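You operate a simulated robot arm through the tools that you are given. There is no shell and no other tool.

You run a simulated robot arm. Do the job below in one go: nothing can be reset, and whatever is moved stays where it is left.

TASK
Slacken joint 2, tighten its nuts again crosswise and shut vent 2.
Fine: slacken nuts 1 and 2, then tighten 1, 3, 2, 4; the vent last.
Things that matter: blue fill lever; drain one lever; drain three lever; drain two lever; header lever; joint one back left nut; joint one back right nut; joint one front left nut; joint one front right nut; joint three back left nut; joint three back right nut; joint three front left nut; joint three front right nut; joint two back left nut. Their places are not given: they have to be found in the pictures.

The check looks at the end state, three seconds after you hand in, the way a careful person would. Anything else that was tipped, shoved, dropped, spilled or broken makes it a failure.

THE ROBOT
A 7-joint arm with a two-finger parallel gripper, fixed in place. Base frame: the origin is at the foot of the arm, x ahead of it, y to its left, z up. Lengths are in m, angles in rad, forces in N, time in s.
Its first joint turns from -2.897 to 2.897 rad. Payload 3.43 kg.
Tool frame: the origin (TCP) lies between the finger pads and is the grasp point; the fingertips stand 0.03 m ahead of it; z points along the fingers, y is the line along which they close. The gripper opens to 0.094 m. The fingers are 0.028 m wide and 0.01 m thick; the gripper's body (0.05 by 0.096 m) begins 0.055 m behind the TCP.
Orientation is told as [roll, pitch, yaw] about the base's x, y, z axes, in that order, counted from this pose: with the fingers straight down and closing along the base's y, the tool's x points along the base's -x, its y along +y and its z along -z.

THE INTERFACE
- The arm moves only by the tool servo_tool. Its argument "targets" is a list of rows, each a list of 7 numbers: the finger opening in m, from 0 to 0.094, then the shift along the tool's x, y, z in units of 200 mm (1.0 is 200 mm), then the turn, a rotation vector about the tool's x, y, z in units of 90 degrees (1.0 is 90 degrees). In form: [[claw, tx, ty, tz, rx, ry, rz], ...]. A call has 1 to 20 rows; each row is the pose to reach, as a shift and turn from the pose commanded when the call began, along the tool's axes at that moment. A call with a number of a shift or a turn outside -1 to 1 is refused whole. Each row takes 0.2 s and may step no farther than 0.05 m and 0.15 rad from the row before; otherwise, or with a gripper value out of range, the whole call is refused. A pose out of reach is approached as far as the arm can. The call stops where the force on the tool passes 40 N (or 10 N more than at its start, if that is more) or the arm is blocked; 0.2 s more then pass. Each finger travels about 0.045 m/s and halts on what it meets, pressing with about 44 N; the grip force reading is that of the motor and also rises with nothing between the fingers. The clock runs only during rows and for 0.2 s after the last one: add rows that repeat a pose to give the fingers time. The reply holds the time, the measured pose of the TCP, the force on the tool along the base axes, the opening and the grip force, in the units named above and with some noise, with the torque about the TCP (base axes, N m) and any sound that the robot's microphone picked up.
- Cameras (640 x 400 px; columns grow to the right, rows downward): "scene" is fixed at [0.0499, -0.5013, 1.492]; the picture's right is [-0.14, -0.99, 0.00], its down [-0.46, 0.07, -0.88] and it looks along [0.87, -0.13, -0.47] (base axes); focal length 214 px, centre (320, 200). "wrist" rides on the gripper at [0.076, 0.014, -0.102] in the tool frame; the picture's right is [-0.18, 0.98, 0.00], its down [-0.75, -0.14, -0.64] and it looks along [-0.63, -0.12, 0.77] (tool axes); focal length 243 px, centre (320, 200).
- snapshot(camera): a new picture of that camera. The clock stands still meanwhile.
- lift_body(by): slides the trunk up (or, below 0, down) by that many m; the arm rides with it, the base frame stays. It gives what a move gives, with no picture.
- measure_at(camera, pixels): there is no depth. For up to 12 entries [column, row, z] of the newest picture of that camera ("zoom" is the newest enlarged one), the place [x, y] in the base frame at which the ray of that pixel passes the height z, good to about 0.003 m. The clock stands still meanwhile.
- close_up(camera, box): a new picture of the part [left, top, right, bottom] of that camera's present view, enlarged. The clock stands still meanwhile.
- close_job(): hands the job in; it is judged then, once.

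Open the gripper and draw the arm clear of the work before you hand the job in, unless the task says otherwise.

The tools are called after "Call:" as name(argument=value, ...) on one line, values as JSON. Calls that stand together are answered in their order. servo_tool: Moves the arm, as the interface text tells. Its arguments: {"type":"object","properties":{"targets":{"type":"array"}},"required":["targets"]} The other tools are called the same way: lift_body (by) slides the trunk up or down; snapshot (camera) takes a picture; measure_at (camera, pixels) gives the place at which the rays of pixels pass given heights; close_up (camera, box) takes an enlarged picture of a part of a camera's view; close_job () hands the job in.

At the start:

```text
time: 0.0
eef_pos: [0.3628, -0.5455, 1.1935]
tcp_rot: [0.0, 0.0, 0.0]
contact_force: [0.2, -0.8, -0.4]
moment: [0.01, 0.0, 0.0]
opening: 0.0941
finger_force: 0.0
trunk travel left (down, up): [-0.5, 0.11]
```

scene: 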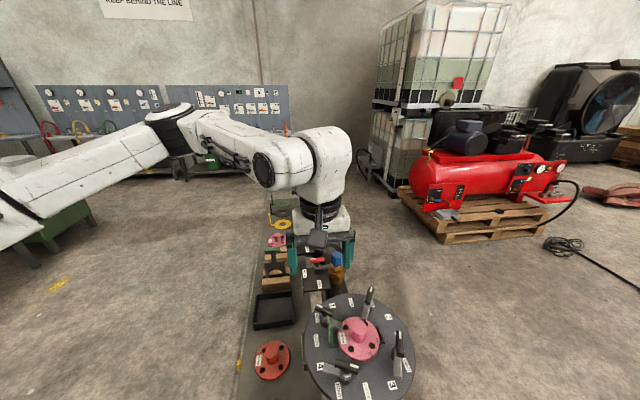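
wrist: 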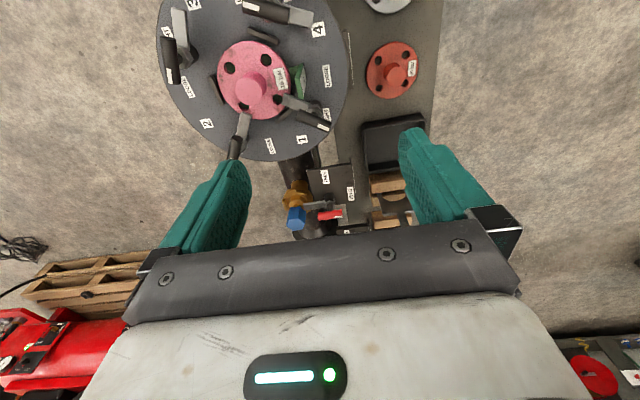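

The first pictures show a round table with a pink flange and four levers around (340-400, 300-380) in the scene view. I take enlarged views to read the labels.

Call:
close_up(camera="scene", box=[230, 270, 430, 400])

Call:
close_up(camera="wrist", box=[140, 0, 360, 170])

Call:
close_up(camera="scene", box=[230, 180, 390, 300])

Call:
close_up(camera="wrist", box=[260, 100, 440, 250])

```text
3.08 times, centred on (330, 335) of scene
```

zoom: 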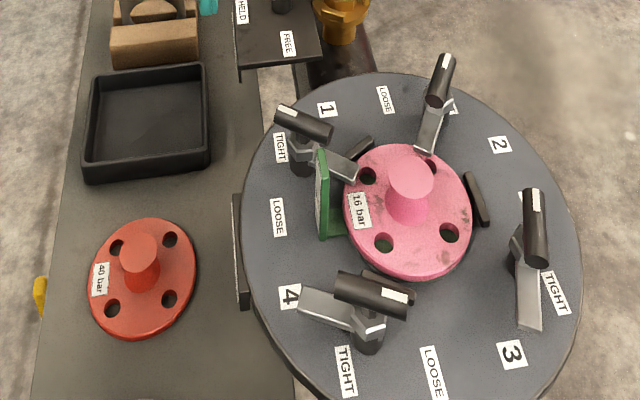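

```text
2.35 times, centred on (250, 85) of wrist
```

zoom: 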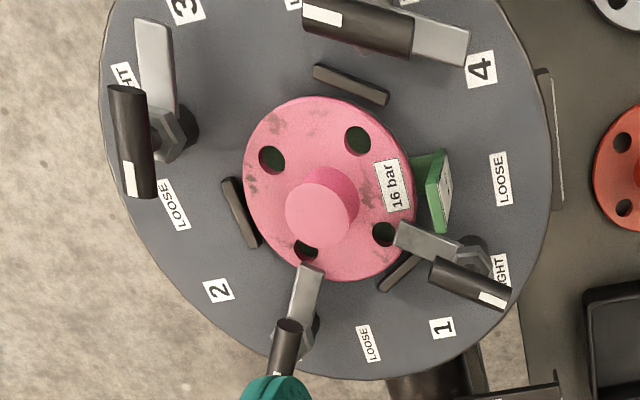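

```text
3.33 times, centred on (310, 240) of scene
```

zoom: 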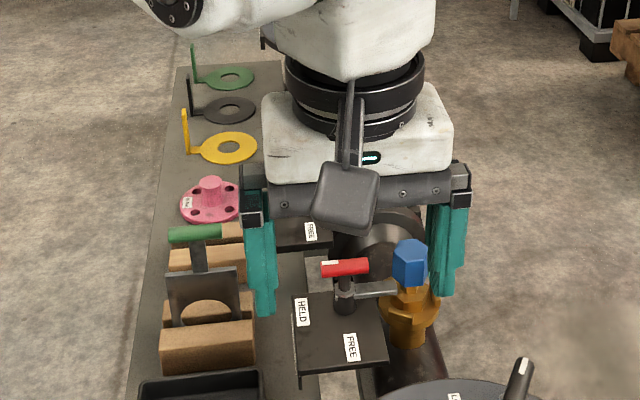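

```text
2.67 times, centred on (350, 175) of wrist
```

zoom: 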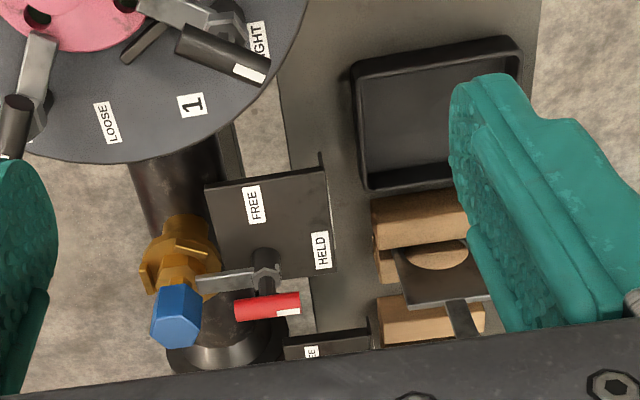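

The turntable-like plate holds four clamps numbered 1–4 with TIGHT/LOOSE marks. I triangulate label "1" (scene (332,305), wrist (302,139)) and a few others to get heights.

Call:
measure_at(camera="scene", pixels=[[332.3, 305.5, 0.5], [332.3, 305.5, 0.7], [332.3, 305.5, 0.9], [319.6, 366.5, 0.5], [319.6, 366.5, 0.7], [319.6, 366.5, 0.9]])

Call:
measure_at(camera="wrist", pixels=[[302.3, 139.5, 0.5], [302.3, 139.5, 0.7], [302.3, 139.5, 0.9], [318.5, 29, 0.5], [318.5, 29, 0.7], [318.5, 29, 0.9]])

```text
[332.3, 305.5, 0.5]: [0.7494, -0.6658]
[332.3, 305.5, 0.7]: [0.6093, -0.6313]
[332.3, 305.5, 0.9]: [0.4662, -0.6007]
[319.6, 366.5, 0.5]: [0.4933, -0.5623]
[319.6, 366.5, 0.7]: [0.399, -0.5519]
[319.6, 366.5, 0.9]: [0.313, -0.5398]
```

```text
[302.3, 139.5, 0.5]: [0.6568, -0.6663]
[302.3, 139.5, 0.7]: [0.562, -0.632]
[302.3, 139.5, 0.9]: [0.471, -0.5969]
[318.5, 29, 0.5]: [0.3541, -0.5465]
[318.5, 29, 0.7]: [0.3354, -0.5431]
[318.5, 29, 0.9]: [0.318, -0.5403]
```

The plate sits at z≈0.90 with its marks at (0.47,-0.60) and (0.32,-0.54). The arm hides what lies ahead, so I move it left (+y) to uncover the view.

Call:
servo_tool(targets=[[0.094, 0, 0.2, 0, 0, 0, 0], [0.094, 0, 0.4, 0, 0, 0, 0], [0.094, 0, 0.6, 0, 0, 0, 0], [0.094, 0, 0.8, 0, 0, 0, 0], [0.094, 0, 1.0, 0, 0, 0, 0]])

Call:
servo_tool(targets=[[0.094, 0, 0.2, 0, 0, 0, 0], [0.094, 0, 0.4, 0, 0, 0, 0], [0.094, 0, 0.6, 0, 0, 0, 0], [0.094, 0, 0.8, 0, 0, 0, 0], [0.094, 0, 1.0, 0, 0, 0, 0]])

Call:
snapshot(camera="scene")

Call:
snapshot(camera="wrist")

```text
time: 1.2
eef_pos: [0.3624, -0.3459, 1.1916]
tcp_rot: [0.001, 0.001, 0.001]
contact_force: [-0.4, -0.1, 0.4]
moment: [0.0, 0.01, 0.0]
opening: 0.0941
finger_force: 0.0
trunk travel left (down, up): [-0.5, 0.11]
```

```text
time: 2.4
eef_pos: [0.3761, -0.2947, 1.2359]
tcp_rot: [0.002, 0.019, 0.0]
contact_force: [0.0, -0.8, -0.2]
moment: [0.02, 0.01, 0.0]
opening: 0.0938
finger_force: 0.0
out of reach, approached as far as the arm can: row 1, 2, 3, 4, 5
trunk travel left (down, up): [-0.5, 0.11]
```

```text
taken
```

scene: 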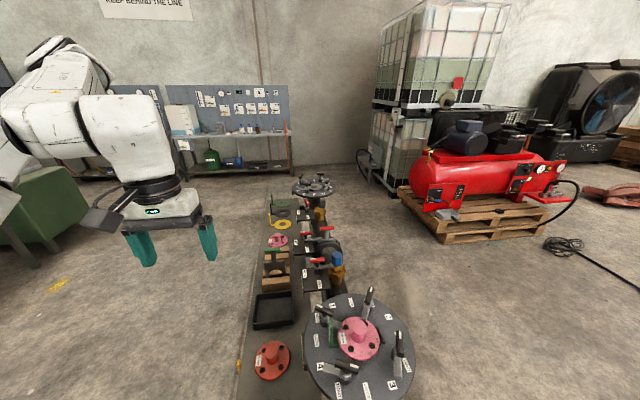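

```text
taken
```

wrist: 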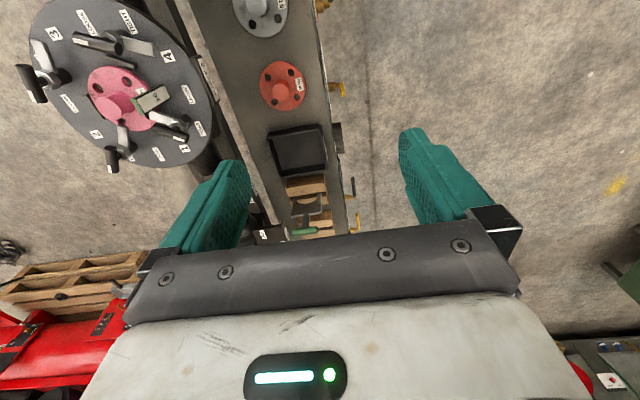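

The pipe runs ahead, with another flange plate at scene (312,187) and red levers at (320,235) and (325,262). I enlarge those.

Call:
close_up(camera="scene", box=[260, 165, 360, 230])

Call:
close_up(camera="scene", box=[250, 210, 370, 290])

Call:
close_up(camera="wrist", box=[140, 0, 380, 150])

Call:
close_up(camera="wrist", box=[0, 0, 240, 150])

```text
6.15 times, centred on (310, 198) of scene
```

zoom: 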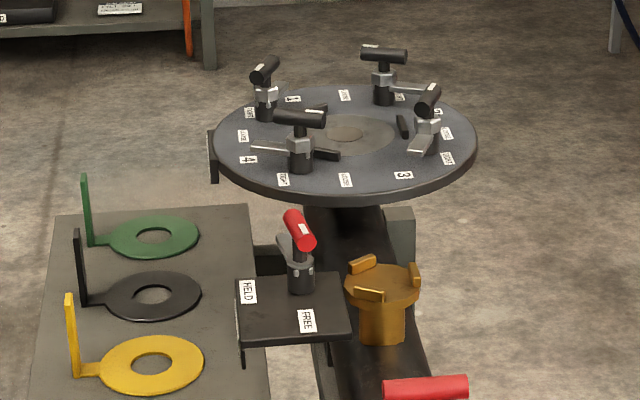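

```text
5.00 times, centred on (310, 250) of scene
```

zoom: 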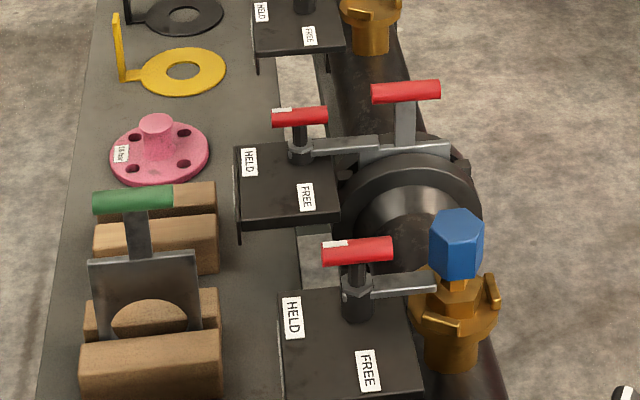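

```text
2.67 times, centred on (260, 75) of wrist
```

zoom: 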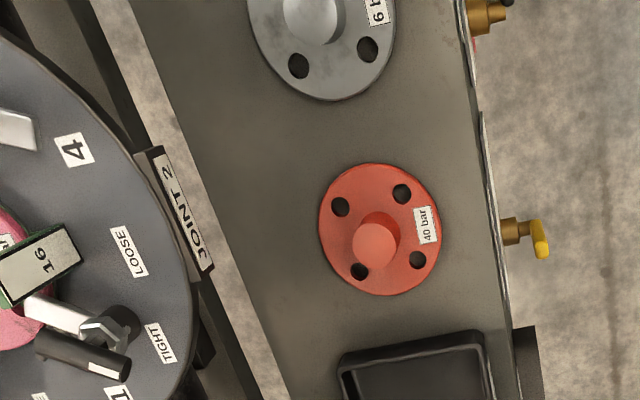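

```text
2.67 times, centred on (120, 75) of wrist
```

zoom: 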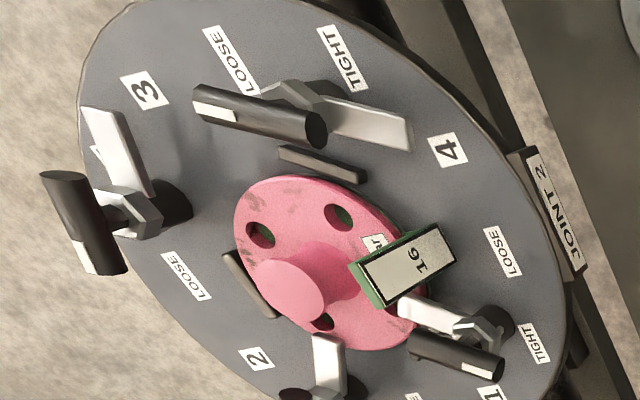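

The label at the near plate reads "JOINT 2", so this is the one to work on. I go back right to look at its nuts and to search for a vent label.

Call:
servo_tool(targets=[[0.094, 0, -0.2, 0, 0, 0, 0], [0.094, 0, -0.4, 0, 0, 0, 0], [0.094, 0, -0.6, 0, 0, 0, 0], [0.094, 0, -0.8, 0, 0, 0, 0], [0.094, 0, -1.0, 0, 0, 0, 0]])

Call:
snapshot(camera="wrist")

```text
time: 3.6
eef_pos: [0.3746, -0.4974, 1.2377]
tcp_rot: [0.0, 0.0, 0.0]
contact_force: [1.0, -0.1, 0.5]
moment: [-0.02, -0.02, 0.01]
opening: 0.0942
finger_force: 0.0
trunk travel left (down, up): [-0.5, 0.11]
```

```text
taken
```

wrist: 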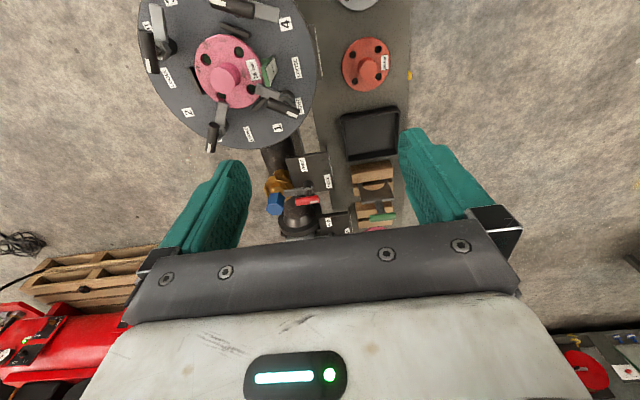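

I draw the hand back along -x so the camera sees what lies on the near side of joint 2.

Call:
servo_tool(targets=[[0.094, 0.2, -0.1, 0, 0, 0, 0], [0.094, 0.4, -0.2, 0, 0, 0, 0], [0.094, 0.6, -0.3, 0, 0, 0, 0], [0.094, 0.8, -0.4, 0, 0, 0, 0], [0.094, 1.0, -0.5, 0, 0, 0, 0]])

Call:
snapshot(camera="wrist")

Call:
snapshot(camera="scene")

```text
time: 4.8
eef_pos: [0.1758, -0.5962, 1.2393]
tcp_rot: [0.001, -0.002, -0.001]
contact_force: [0.3, 0.0, -0.7]
moment: [-0.01, 0.0, 0.02]
opening: 0.0939
finger_force: 0.2
trunk travel left (down, up): [-0.5, 0.11]
```

```text
taken
```

wrist: 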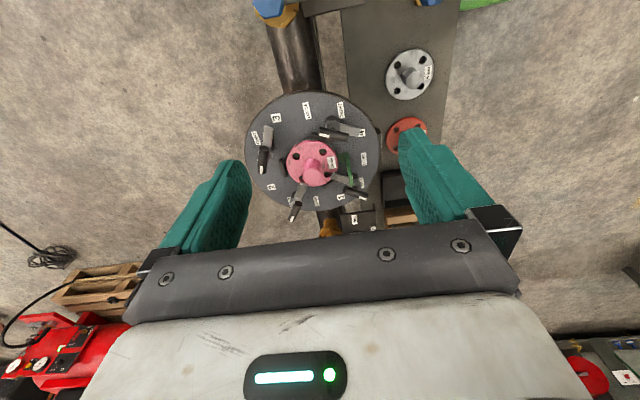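

```text
taken
```

scene: 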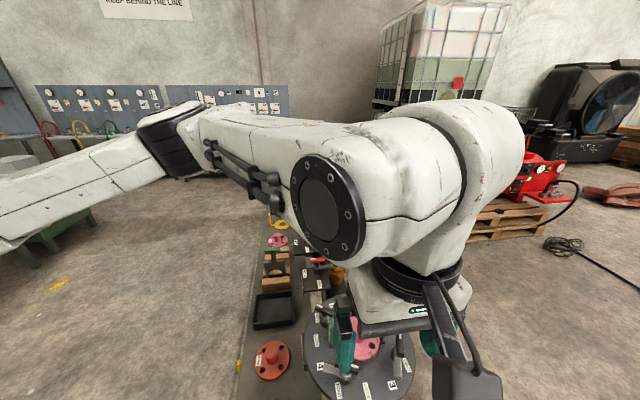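

The pipe continues toward -x with more fittings at (272,8) and (430,2). I enlarge the joint and the top of the view.

Call:
close_up(camera="wrist", box=[230, 80, 430, 210])

Call:
close_up(camera="wrist", box=[230, 0, 530, 90])

Call:
servo_tool(targets=[[0.094, 0.2, 0, 0, 0, 0, 0], [0.094, 0.4, 0, 0, 0, 0, 0], [0.094, 0.6, 0, 0, 0, 0, 0], [0.094, 0.8, 0, 0, 0, 0, 0], [0.094, 1.0, 0, 0, 0, 0, 0]])

Call:
snapshot(camera="wrist")

```text
3.08 times, centred on (330, 145) of wrist
```

zoom: 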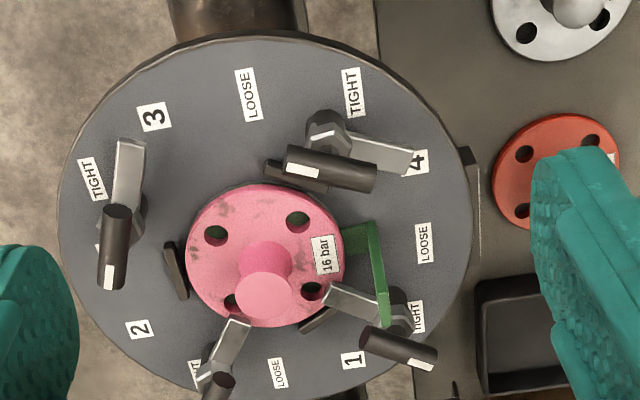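

```text
2.13 times, centred on (380, 45) of wrist
```

zoom: 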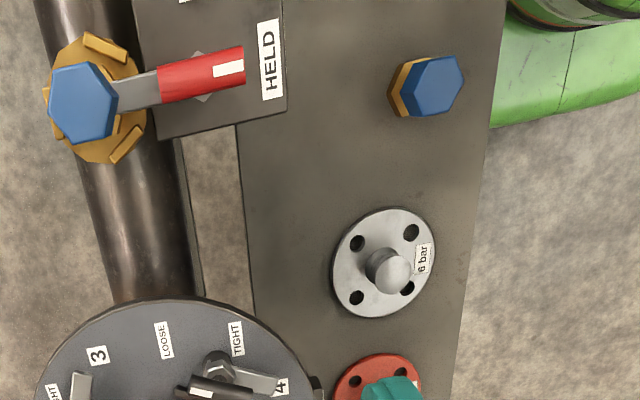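

```text
time: 6.0
eef_pos: [-0.0273, -0.5961, 1.2393]
tcp_rot: [0.001, -0.001, -0.001]
contact_force: [0.7, 0.0, 1.0]
moment: [0.03, 0.02, 0.0]
opening: 0.094
finger_force: 0.0
trunk travel left (down, up): [-0.5, 0.11]
```

```text
taken
```

wrist: 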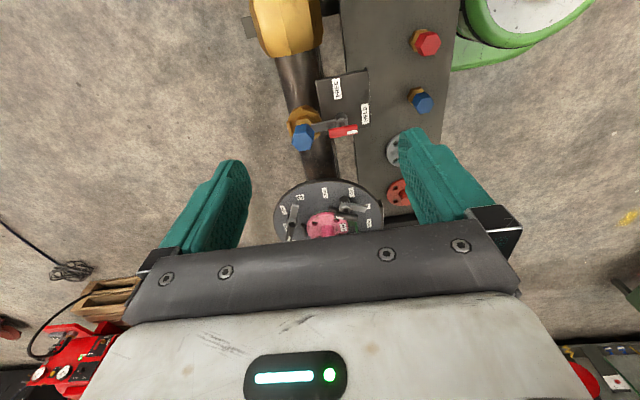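

More fittings appear farther back, with plugs lying at (425,42) and (420,100). I continue toward -x.

Call:
servo_tool(targets=[[0.094, 0.2, 0, 0, 0, 0, 0], [0.094, 0.4, 0, 0, 0, 0, 0], [0.094, 0.6, 0, 0, 0, 0, 0], [0.094, 0.8, 0, 0, 0, 0, 0], [0.094, 1.0, 0, 0, 0, 0, 0]])

Call:
snapshot(camera="wrist")

Call:
snapshot(camera="scene")

```text
time: 7.2
eef_pos: [-0.1341, -0.5279, 1.2443]
tcp_rot: [0.001, 0.0, -0.002]
contact_force: [0.0, 0.4, -1.1]
moment: [-0.01, 0.02, 0.01]
opening: 0.0941
finger_force: 0.1
out of reach, approached as far as the arm can: row 1, 2, 3, 4, 5
trunk travel left (down, up): [-0.5, 0.11]
```

```text
taken
```

wrist: 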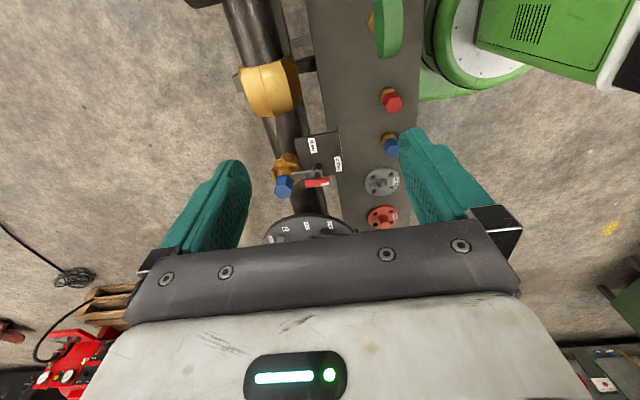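

```text
taken
```

scene: 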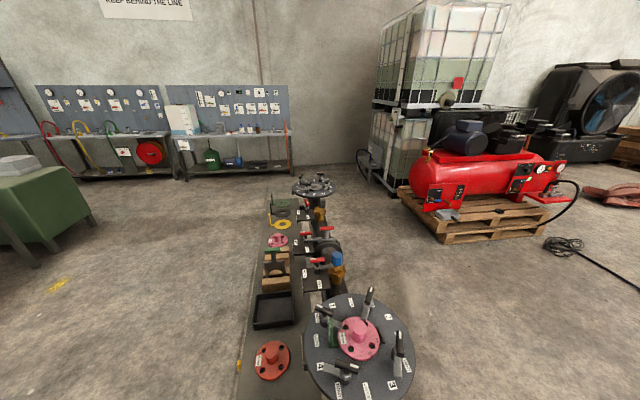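

The scene is now uncovered. I tilt the hand so that its camera looks down and back, to see the rear of the bench.

Call:
servo_tool(targets=[[0.094, 0, 0, 0, 0, 0.09, 0], [0.094, 0, 0, 0, 0, 0.18, 0], [0.094, 0, 0, 0, 0, 0.27, 0], [0.094, 0, 0, 0, 0, 0.36, 0], [0.094, 0, 0, 0, 0, 0.45, 0], [0.094, 0, 0, 0, 0, 0.54, 0], [0.094, 0, 0, 0, 0, 0.63, 0]])

Call:
snapshot(camera="wrist")

Call:
close_up(camera="scene", box=[270, 280, 430, 380])

Call:
close_up(camera="scene", box=[230, 300, 310, 400])

```text
time: 8.8
eef_pos: [-0.1333, -0.5272, 1.2452]
tcp_rot: [-0.001, 0.993, 0.0]
contact_force: [-0.1, 0.7, -0.4]
moment: [0.03, -0.01, 0.02]
opening: 0.094
finger_force: 0.1
trunk travel left (down, up): [-0.5, 0.11]
```

```text
taken
```

wrist: 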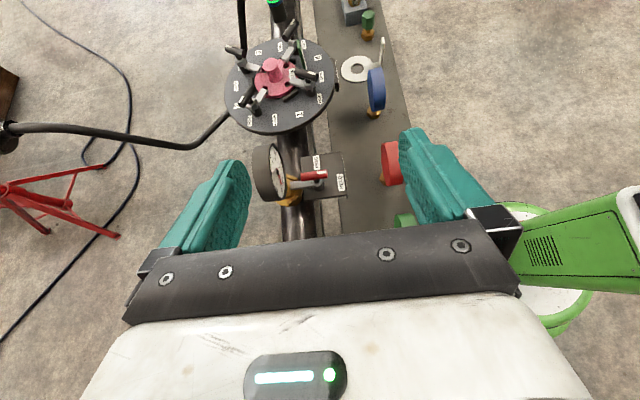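

```text
4.00 times, centred on (350, 330) of scene
```

zoom: 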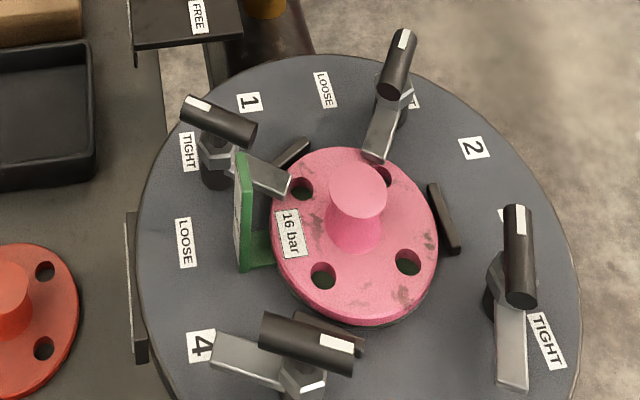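

```text
4.00 times, centred on (270, 350) of scene
```

zoom: 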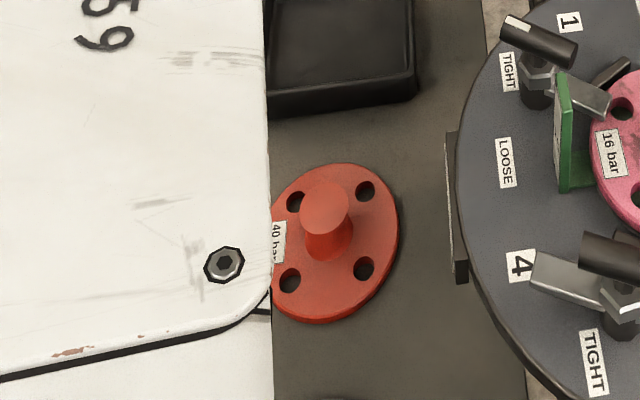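

The tilted view shows a third plate at (280,85), a gauge at (270,172) with a red lever. I enlarge these and read labels.

Call:
close_up(camera="wrist", box=[210, 0, 370, 130])

Call:
close_up(camera="wrist", box=[240, 120, 440, 240])

Call:
servo_tool(targets=[[0.094, 0, 0, 0, 0, 0.09, 0], [0.094, 0, 0, 0, 0, 0.18, 0], [0.094, 0, 0, 0, 0, 0.27, 0], [0.094, 0, 0, 0, 0, 0.36, 0]])

Call:
snapshot(camera="wrist")

```text
3.08 times, centred on (290, 65) of wrist
```

zoom: 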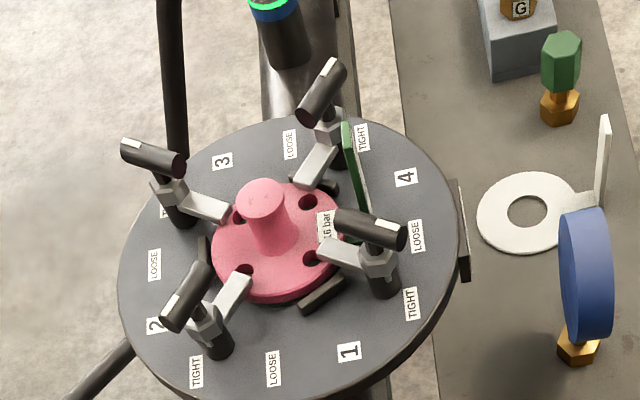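

```text
3.20 times, centred on (340, 180) of wrist
```

zoom: 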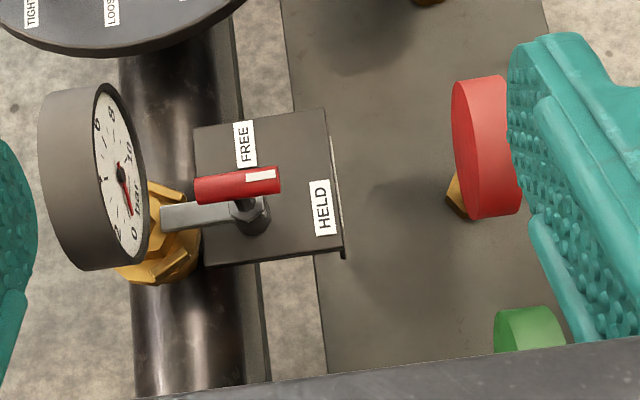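

```text
time: 9.8
eef_pos: [-0.1326, -0.5274, 1.2437]
tcp_rot: [-0.046, 1.559, -0.045]
contact_force: [0.3, -0.4, -0.4]
moment: [0.03, -0.04, 0.0]
opening: 0.0943
finger_force: 0.1
trunk travel left (down, up): [-0.5, 0.11]
```

```text
taken
```

wrist: 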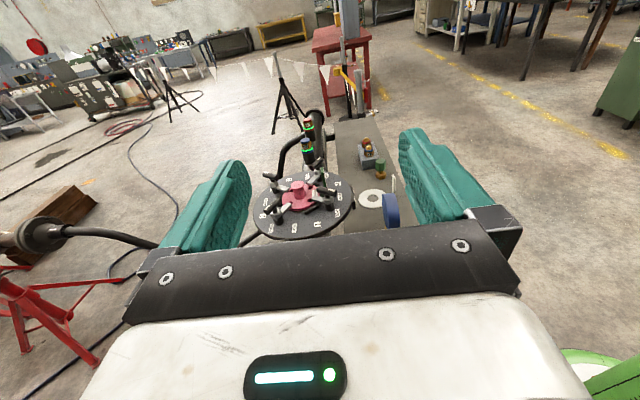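

Toward the rear end I see two small beacons at (307,150) and boxes at (365,155). I enlarge it.

Call:
close_up(camera="wrist", box=[240, 100, 420, 230])

Call:
close_up(camera="wrist", box=[270, 40, 400, 180])

```text
3.08 times, centred on (330, 165) of wrist
```

zoom: 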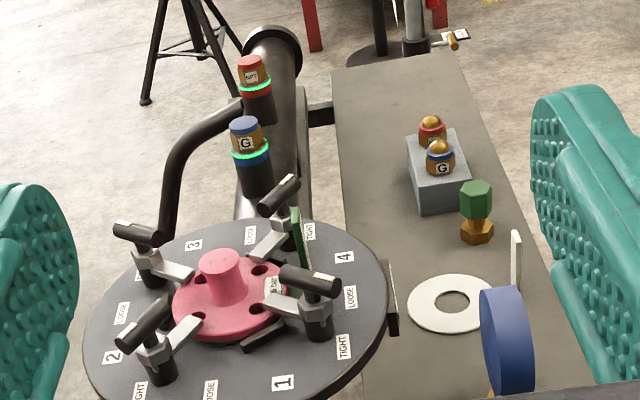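

```text
2.86 times, centred on (335, 110) of wrist
```

zoom: 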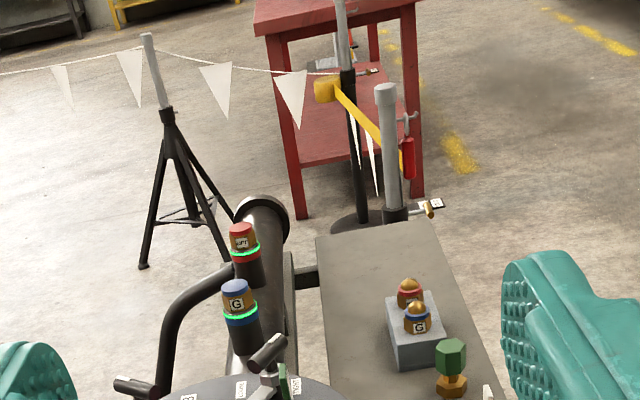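

No vent label at the rear. I turn the hand back upright, then I will view the bench's left edge, where brass/yellow cocks showed earlier.

Call:
servo_tool(targets=[[0.094, 0, 0, 0, 0, -0.09, 0], [0.094, 0, 0, 0, 0, -0.18, 0], [0.094, 0, 0, 0, 0, -0.27, 0], [0.094, 0, 0, 0, 0, -0.36, 0], [0.094, 0, 0, 0, 0, -0.45, 0], [0.094, 0, 0, 0, 0, -0.54, 0], [0.094, 0, 0, 0, 0, -0.63, 0], [0.094, 0, 0, 0, 0, -0.72, 0], [0.094, 0, 0, 0, 0, -0.81, 0], [0.094, 0, 0, 0, 0, -0.9, 0], [0.094, 0, 0, 0, 0, -0.99, 0]])

Call:
servo_tool(targets=[[0.094, -0.2, 0, 0, 0, 0, 0], [0.094, -0.4, 0, 0, 0, 0, 0], [0.094, -0.6, 0, 0, 0, 0, 0], [0.094, -0.8, 0, 0, 0, 0, 0], [0.094, -1.0, 0, 0, 0, 0, 0]])

Call:
servo_tool(targets=[[0.094, -0.2, 0.15, 0, 0, 0, 0], [0.094, -0.4, 0.3, 0, 0, 0, 0], [0.094, -0.6, 0.45, 0, 0, 0, 0], [0.094, -0.8, 0.6, 0, 0, 0, 0]])

```text
time: 12.2
eef_pos: [-0.1327, -0.5264, 1.2437]
tcp_rot: [0.001, -0.001, -0.002]
contact_force: [0.4, -0.1, -0.5]
moment: [0.05, 0.02, 0.02]
opening: 0.0941
finger_force: 0.1
trunk travel left (down, up): [-0.5, 0.11]
```

```text
time: 13.4
eef_pos: [0.0692, -0.527, 1.247]
tcp_rot: [0.0, -0.002, -0.001]
contact_force: [0.4, 1.0, -0.6]
moment: [-0.04, -0.03, -0.05]
opening: 0.0942
finger_force: 0.1
trunk travel left (down, up): [-0.5, 0.11]
```

```text
time: 14.4
eef_pos: [0.2284, -0.4097, 1.2424]
tcp_rot: [0.0, 0.003, -0.001]
contact_force: [-0.4, -0.9, -0.2]
moment: [0.02, -0.02, 0.02]
opening: 0.0941
finger_force: 0.1
trunk travel left (down, up): [-0.5, 0.11]
```

Upright again at (0.23,-0.41,1.24). I turn the hand 90° about its axis so the camera looks toward -y.

Call:
servo_tool(targets=[[0.094, 0, 0, 0, 0, 0, 0.09], [0.094, 0, 0, 0, 0, 0, 0.18], [0.094, 0, 0, 0, 0, 0, 0.27], [0.094, 0, 0, 0, 0, 0, 0.36], [0.094, 0, 0, 0, 0, 0, 0.45], [0.094, 0, 0, 0, 0, 0, 0.54], [0.094, 0, 0, 0, 0, 0, 0.63], [0.094, 0, 0, 0, 0, 0, 0.72], [0.094, 0, 0, 0, 0, 0, 0.81], [0.094, 0, 0, 0, 0, 0, 0.9], [0.094, 0, 0, 0, 0, 0, 0.99]])

Call:
snapshot(camera="wrist")

Call:
snapshot(camera="scene")

```text
time: 16.8
eef_pos: [0.2267, -0.4083, 1.2446]
tcp_rot: [0.0, -0.001, -1.56]
contact_force: [0.4, 0.0, -0.1]
moment: [0.01, -0.03, -0.01]
opening: 0.094
finger_force: 0.0
trunk travel left (down, up): [-0.5, 0.11]
```

```text
taken
```

wrist: 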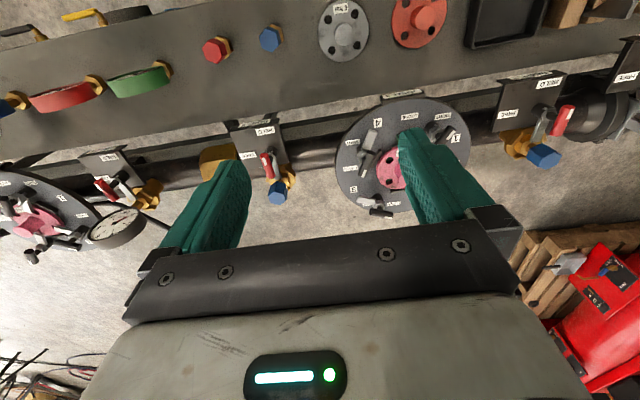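

```text
taken
```

scene: 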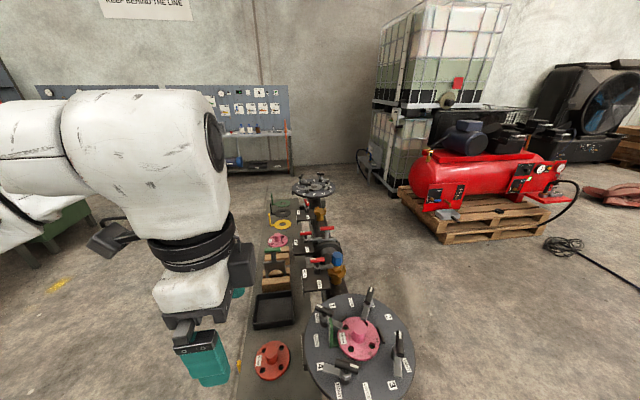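

This view shows the whole line with label strips. I enlarge it from left to right.

Call:
close_up(camera="wrist", box=[0, 110, 180, 260])

Call:
close_up(camera="wrist", box=[180, 80, 340, 210])

Call:
close_up(camera="wrist", box=[330, 70, 490, 220])

Call:
close_up(camera="wrist", box=[480, 40, 640, 190])

Call:
close_up(camera="wrist", box=[0, 0, 300, 130])

```text
2.67 times, centred on (90, 185) of wrist
```

zoom: 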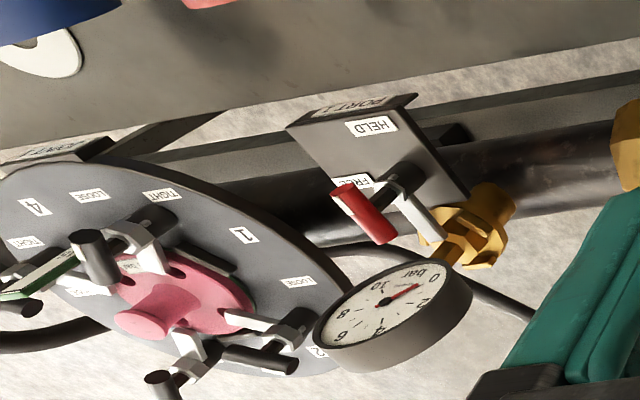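

```text
3.08 times, centred on (260, 145) of wrist
```

zoom: 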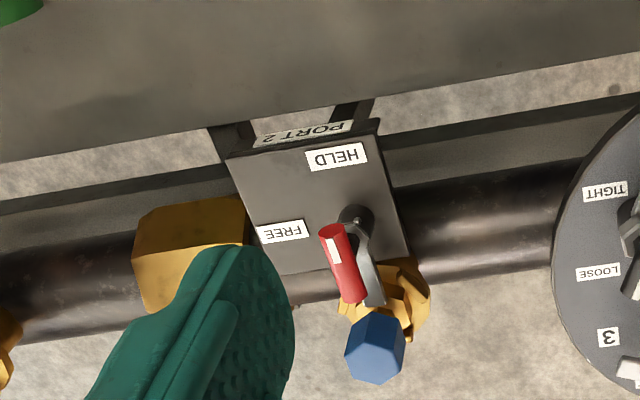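

```text
2.67 times, centred on (410, 145) of wrist
```

zoom: 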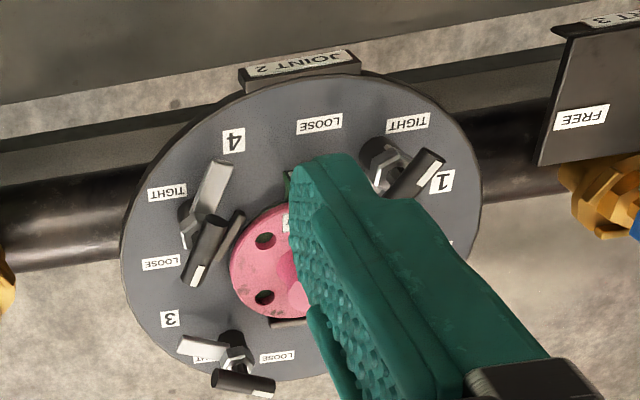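

```text
2.67 times, centred on (560, 115) of wrist
```

zoom: 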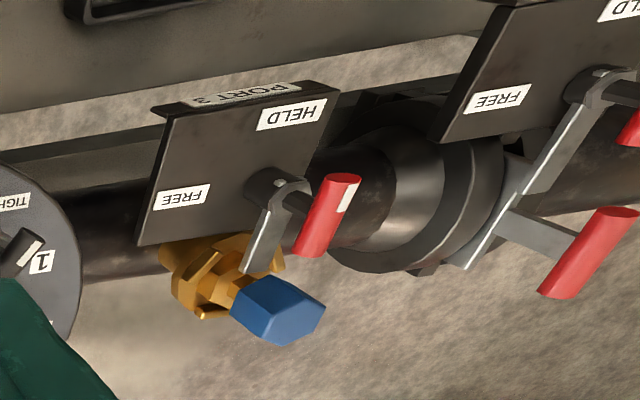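

```text
2.13 times, centred on (150, 65) of wrist
```

zoom: 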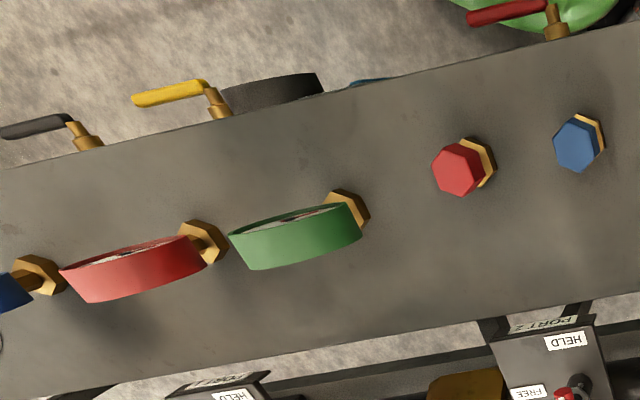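

Ports 1–4 carry the HELD/FREE levers; the cocks with coloured handles are on the bench's left edge. I check where that edge lies.

Call:
measure_at(camera="wrist", pixels=[[100, 28, 0.85], [240, 5, 0.85], [320, 50, 0.85], [420, 20, 0.85], [400, 90, 0.87], [100, 28, 0.75], [420, 20, 0.75]])

Call:
measure_at(camera="scene", pixels=[[238, 365, 0.85], [238, 365, 0.75], [272, 360, 0.85], [272, 360, 0.75], [245, 330, 0.85], [245, 330, 0.75]])

```text
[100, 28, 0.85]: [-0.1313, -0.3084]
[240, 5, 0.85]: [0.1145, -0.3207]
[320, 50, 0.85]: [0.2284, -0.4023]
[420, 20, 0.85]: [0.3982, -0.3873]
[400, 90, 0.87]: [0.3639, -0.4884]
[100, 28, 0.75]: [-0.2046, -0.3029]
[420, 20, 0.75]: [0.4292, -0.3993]
```

```text
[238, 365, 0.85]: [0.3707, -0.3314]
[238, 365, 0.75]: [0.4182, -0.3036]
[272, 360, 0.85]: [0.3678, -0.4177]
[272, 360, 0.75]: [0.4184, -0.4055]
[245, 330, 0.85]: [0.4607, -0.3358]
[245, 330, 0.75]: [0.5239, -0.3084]
```

The bench top is near z≈0.74 with its left edge at y≈-0.31. I lower the trunk 0.2 m and then move left to look at the cocks on that edge.

Call:
lift_body(by=-0.2)

Call:
servo_tool(targets=[[0.094, 0.2, 0, 0, 0, 0, 0], [0.094, 0.4, 0, 0, 0, 0, 0], [0.094, 0.6, 0, 0, 0, 0, 0], [0.094, 0.8, 0, 0, 0, 0, 0], [0.094, 1.0, 0, 0, 0, 0, 0]])

Call:
snapshot(camera="wrist")

```text
time: 19.0
eef_pos: [0.2273, -0.4082, 1.0462]
tcp_rot: [0.001, 0.0, -1.554]
contact_force: [0.5, 0.1, -0.2]
moment: [0.02, -0.01, -0.02]
opening: 0.094
finger_force: 0.0
trunk travel left (down, up): [-0.3, 0.31]
```

```text
time: 20.2
eef_pos: [0.226, -0.2767, 1.0434]
tcp_rot: [0.001, 0.001, -1.556]
contact_force: [-0.4, -0.3, -0.6]
moment: [0.01, 0.0, -0.03]
opening: 0.0937
finger_force: 0.1
out of reach, approached as far as the arm can: row 4, 5
trunk travel left (down, up): [-0.3, 0.31]
```

```text
taken
```

wrist: 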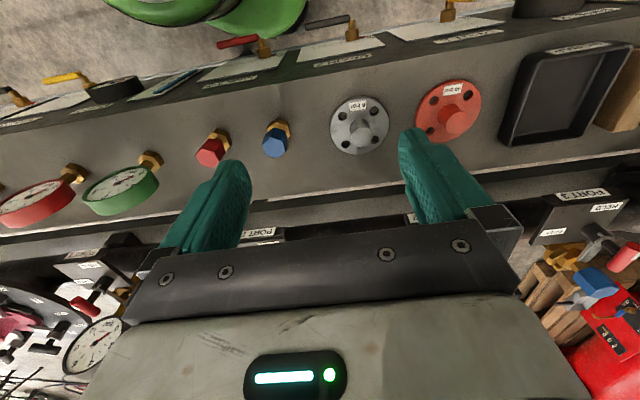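

The left-edge cocks now show with label strips below them at about (230,80), (345,60), (470,37), (575,48). I enlarge these.

Call:
close_up(camera="wrist", box=[0, 50, 200, 140])

Call:
close_up(camera="wrist", box=[170, 10, 400, 110])

Call:
close_up(camera="wrist", box=[380, 0, 640, 80])

```text
3.20 times, centred on (100, 95) of wrist
```

zoom: 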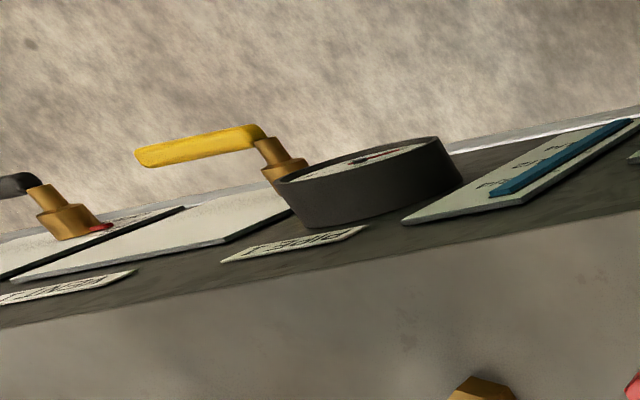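

```text
2.78 times, centred on (285, 60) of wrist
```

zoom: 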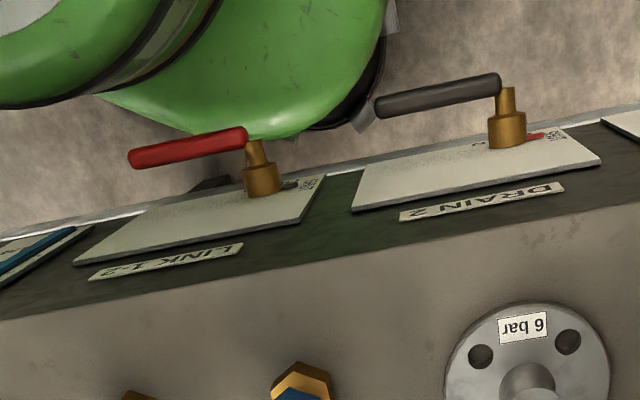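

```text
2.46 times, centred on (510, 40) of wrist
```

zoom: 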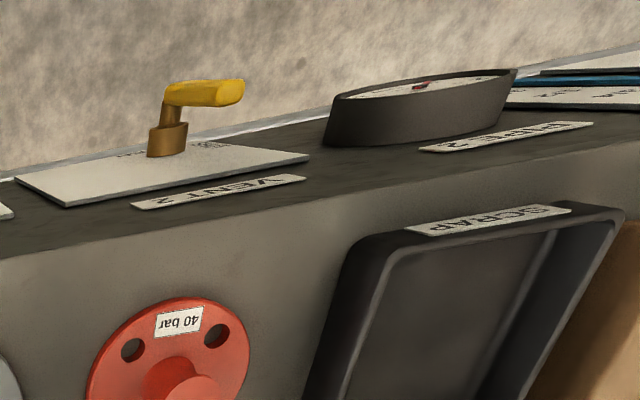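

"VENT 2" is the yellow lever at about (475,10), its handle pointing the other way (+x) than the neighbours. I move in front of it and tilt to look squarely at the panel.

Call:
servo_tool(targets=[[0.094, 0, 0.2, 0, 0, 0, 0], [0.094, 0, 0.4, 0, 0, 0, 0], [0.094, 0, 0.6, 0, 0, 0, 0], [0.094, 0.1, 0.7, 0, 0, 0, 0], [0.094, 0.2, 0.8, 0, 0, 0, 0], [0.094, 0.4, 0.9, 0, 0, 0, 0], [0.094, 0.5, 0.9, 0, 0, 0, 0]])

Call:
servo_tool(targets=[[0.094, 0, 0, 0, 0, -0.09, 0], [0.094, 0, 0, 0, 0, -0.18, 0], [0.094, 0, 0, 0, 0, -0.27, 0], [0.094, 0, 0, 0, 0, -0.36, 0]])

Call:
snapshot(camera="wrist")

Call:
snapshot(camera="scene")

```text
time: 21.8
eef_pos: [0.4487, -0.2522, 1.0727]
tcp_rot: [0.001, 0.0, -1.559]
contact_force: [-0.1, -0.1, 0.0]
moment: [-0.02, 0.0, -0.01]
opening: 0.0938
finger_force: 0.1
out of reach, approached as far as the arm can: row 1, 2, 3, 4, 5, 6, 7
trunk travel left (down, up): [-0.3, 0.31]
```

```text
time: 23.0
eef_pos: [0.4661, -0.3094, 1.1497]
tcp_rot: [-0.019, -0.559, -1.658]
contact_force: [1.9, 0.8, -0.6]
moment: [0.0, 0.01, -0.02]
opening: 0.0942
finger_force: 0.0
out of reach, approached as far as the arm can: row 1, 2, 3, 4
trunk travel left (down, up): [-0.3, 0.31]
stopped in row 4: the arm was blocked; the commanded pose is now the measured one
```

```text
taken
```

wrist: 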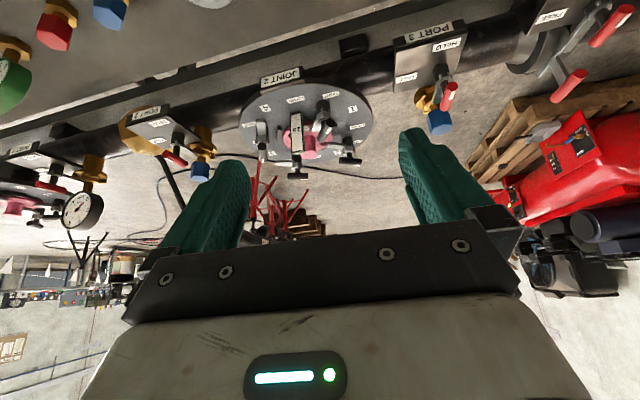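

```text
taken
```

scene: 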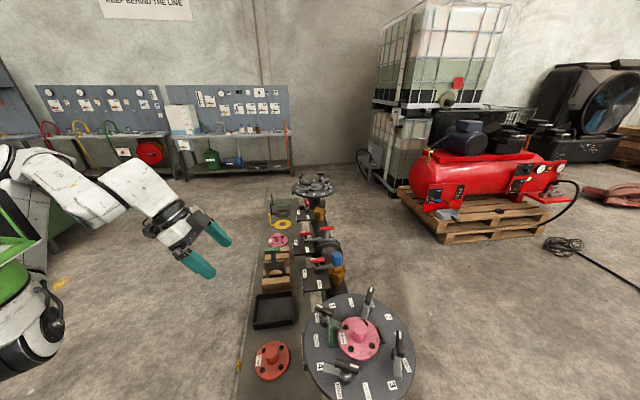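

The tilt hit a joint limit with the camera looking past the panel. I tilt back and instead lower the hand in front of the panel.

Call:
servo_tool(targets=[[0.094, 0, 0, 0, 0, 0.09, 0], [0.094, 0, 0, 0, 0, 0.18, 0], [0.094, 0, 0, 0, 0, 0.27, 0], [0.094, 0, 0, 0, 0, 0.356, 0]])

Call:
servo_tool(targets=[[0.094, 0.0, 0, 0.2, 0, 0, 0], [0.094, 0.0, 0, 0.4, 0, 0, 0], [0.094, 0.0, 0, 0.6, 0, 0, 0], [0.094, 0.0, 0, 0.7, 0, 0, 0]])

```text
time: 24.0
eef_pos: [0.4655, -0.3075, 1.1504]
tcp_rot: [-0.01, 0.008, -1.663]
contact_force: [-0.1, 0.8, 0.4]
moment: [-0.05, -0.01, 0.0]
opening: 0.0939
finger_force: 0.0
trunk travel left (down, up): [-0.3, 0.31]
```

```text
time: 25.0
eef_pos: [0.4625, -0.3076, 1.009]
tcp_rot: [-0.01, 0.005, -1.661]
contact_force: [0.2, 0.1, -0.1]
moment: [0.0, -0.02, -0.02]
opening: 0.094
finger_force: 0.0
trunk travel left (down, up): [-0.3, 0.31]
```

Now at (0.46,-0.31,1.01). I move left (+y) off the bench and a bit lower, then look.

Call:
servo_tool(targets=[[0.094, 0.2, 0, 0, 0, 0, -0.03], [0.094, 0.4, 0, 0, 0, 0, -0.058], [0.094, 0.6, 0, 0, 0, 0, -0.058], [0.094, 0.8, 0, 0.0, 0, 0, -0.058]])

Call:
snapshot(camera="wrist")

```text
time: 26.0
eef_pos: [0.5187, -0.2211, 1.0545]
tcp_rot: [-0.011, 0.008, -1.586]
contact_force: [-0.3, -0.8, -1.1]
moment: [0.04, -0.06, -0.02]
opening: 0.0941
finger_force: 0.0
out of reach, approached as far as the arm can: row 1, 2, 3, 4
trunk travel left (down, up): [-0.3, 0.31]
```

```text
taken
```

wrist: 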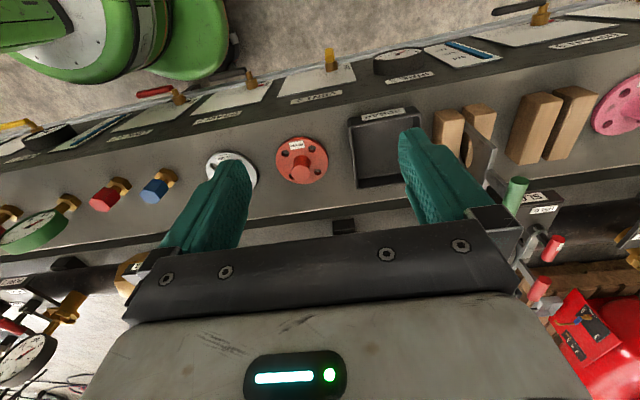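

VENT 2's lever is at (330,62) here. I enlarge it.

Call:
close_up(camera="wrist", box=[260, 30, 420, 120])

Call:
close_up(camera="wrist", box=[0, 60, 280, 170])

Call:
close_up(camera="wrist", box=[400, 0, 640, 90])

```text
4.00 times, centred on (340, 75) of wrist
```

zoom: 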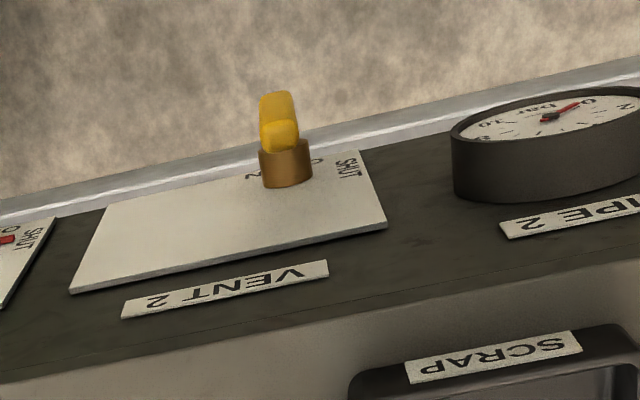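

```text
2.29 times, centred on (140, 115) of wrist
```

zoom: 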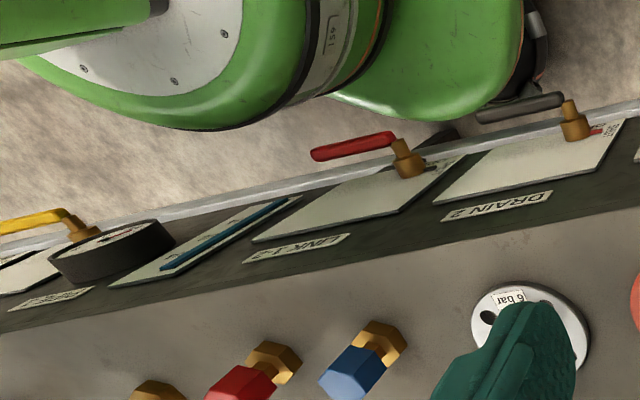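

```text
2.67 times, centred on (520, 45) of wrist
```

zoom: 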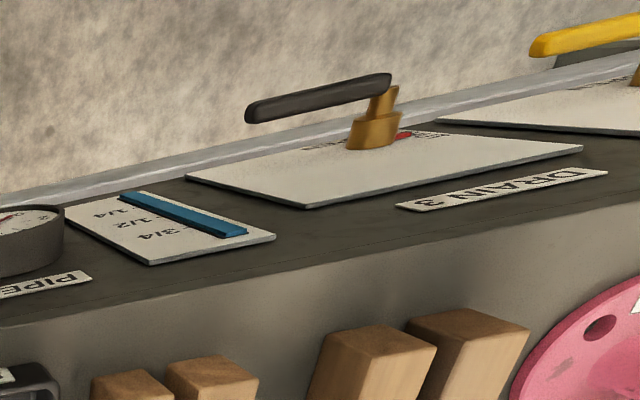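

The vent-2 handle seems to stand up (+z), with the neighbours' handles lying toward -x with their red pointer at SHUT. I check it from the scene camera and triangulate its stem.

Call:
close_up(camera="scene", box=[215, 340, 275, 400])

Call:
measure_at(camera="wrist", pixels=[[327, 54, 0.7], [327, 54, 0.6], [327, 62, 0.8], [327, 62, 0.7], [300, 160, 0.75], [300, 160, 0.8], [383, 116, 0.75], [383, 116, 0.8]])

Call:
close_up(camera="wrist", box=[290, 35, 370, 85])

```text
6.67 times, centred on (245, 370) of scene
```

zoom: 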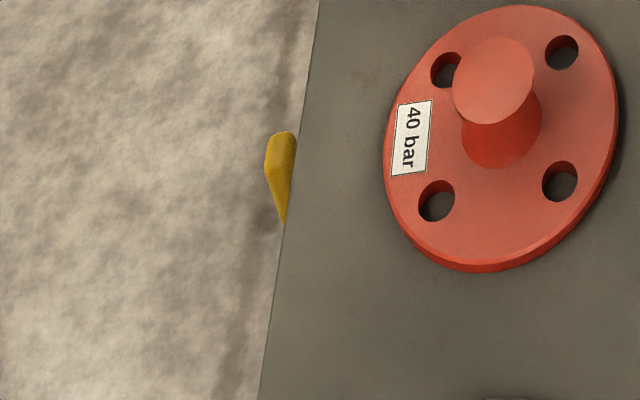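

```text
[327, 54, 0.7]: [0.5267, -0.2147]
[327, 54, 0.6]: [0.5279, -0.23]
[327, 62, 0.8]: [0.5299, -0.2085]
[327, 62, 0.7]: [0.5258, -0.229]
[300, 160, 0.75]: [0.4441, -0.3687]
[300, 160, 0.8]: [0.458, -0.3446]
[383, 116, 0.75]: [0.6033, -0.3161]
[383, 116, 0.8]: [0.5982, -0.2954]
```

```text
8.00 times, centred on (330, 60) of wrist
```

zoom: 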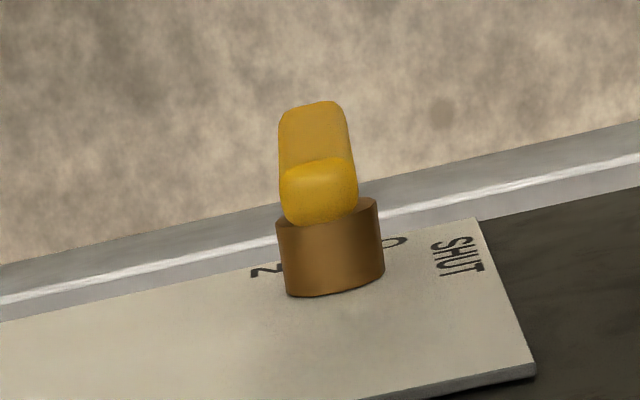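

The handle points toward the camera (up), covering "OPEN" below it. I triangulate the handle tip from both cameras.

Call:
measure_at(camera="scene", pixels=[[239.3, 361, 0.75], [239.3, 361, 0.7], [239.3, 361, 0.65], [239.3, 361, 0.6]])

Call:
measure_at(camera="wrist", pixels=[[329.7, 58.5, 0.75], [329.7, 58.5, 0.7], [329.7, 58.5, 0.65], [329.7, 58.5, 0.6], [331, 71, 0.6], [331, 71, 0.65], [331, 71, 0.7], [330, 49, 0.55], [330, 49, 0.6]])

```text
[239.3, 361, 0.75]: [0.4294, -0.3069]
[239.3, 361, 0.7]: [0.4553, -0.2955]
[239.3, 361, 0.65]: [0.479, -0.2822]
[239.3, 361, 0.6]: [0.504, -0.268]
```

```text
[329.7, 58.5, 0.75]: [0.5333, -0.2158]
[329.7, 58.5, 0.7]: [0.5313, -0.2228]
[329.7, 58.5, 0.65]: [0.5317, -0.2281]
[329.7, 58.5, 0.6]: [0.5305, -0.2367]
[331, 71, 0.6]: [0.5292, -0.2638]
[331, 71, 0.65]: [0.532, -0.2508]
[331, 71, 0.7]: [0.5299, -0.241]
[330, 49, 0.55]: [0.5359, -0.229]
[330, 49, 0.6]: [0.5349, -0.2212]
```

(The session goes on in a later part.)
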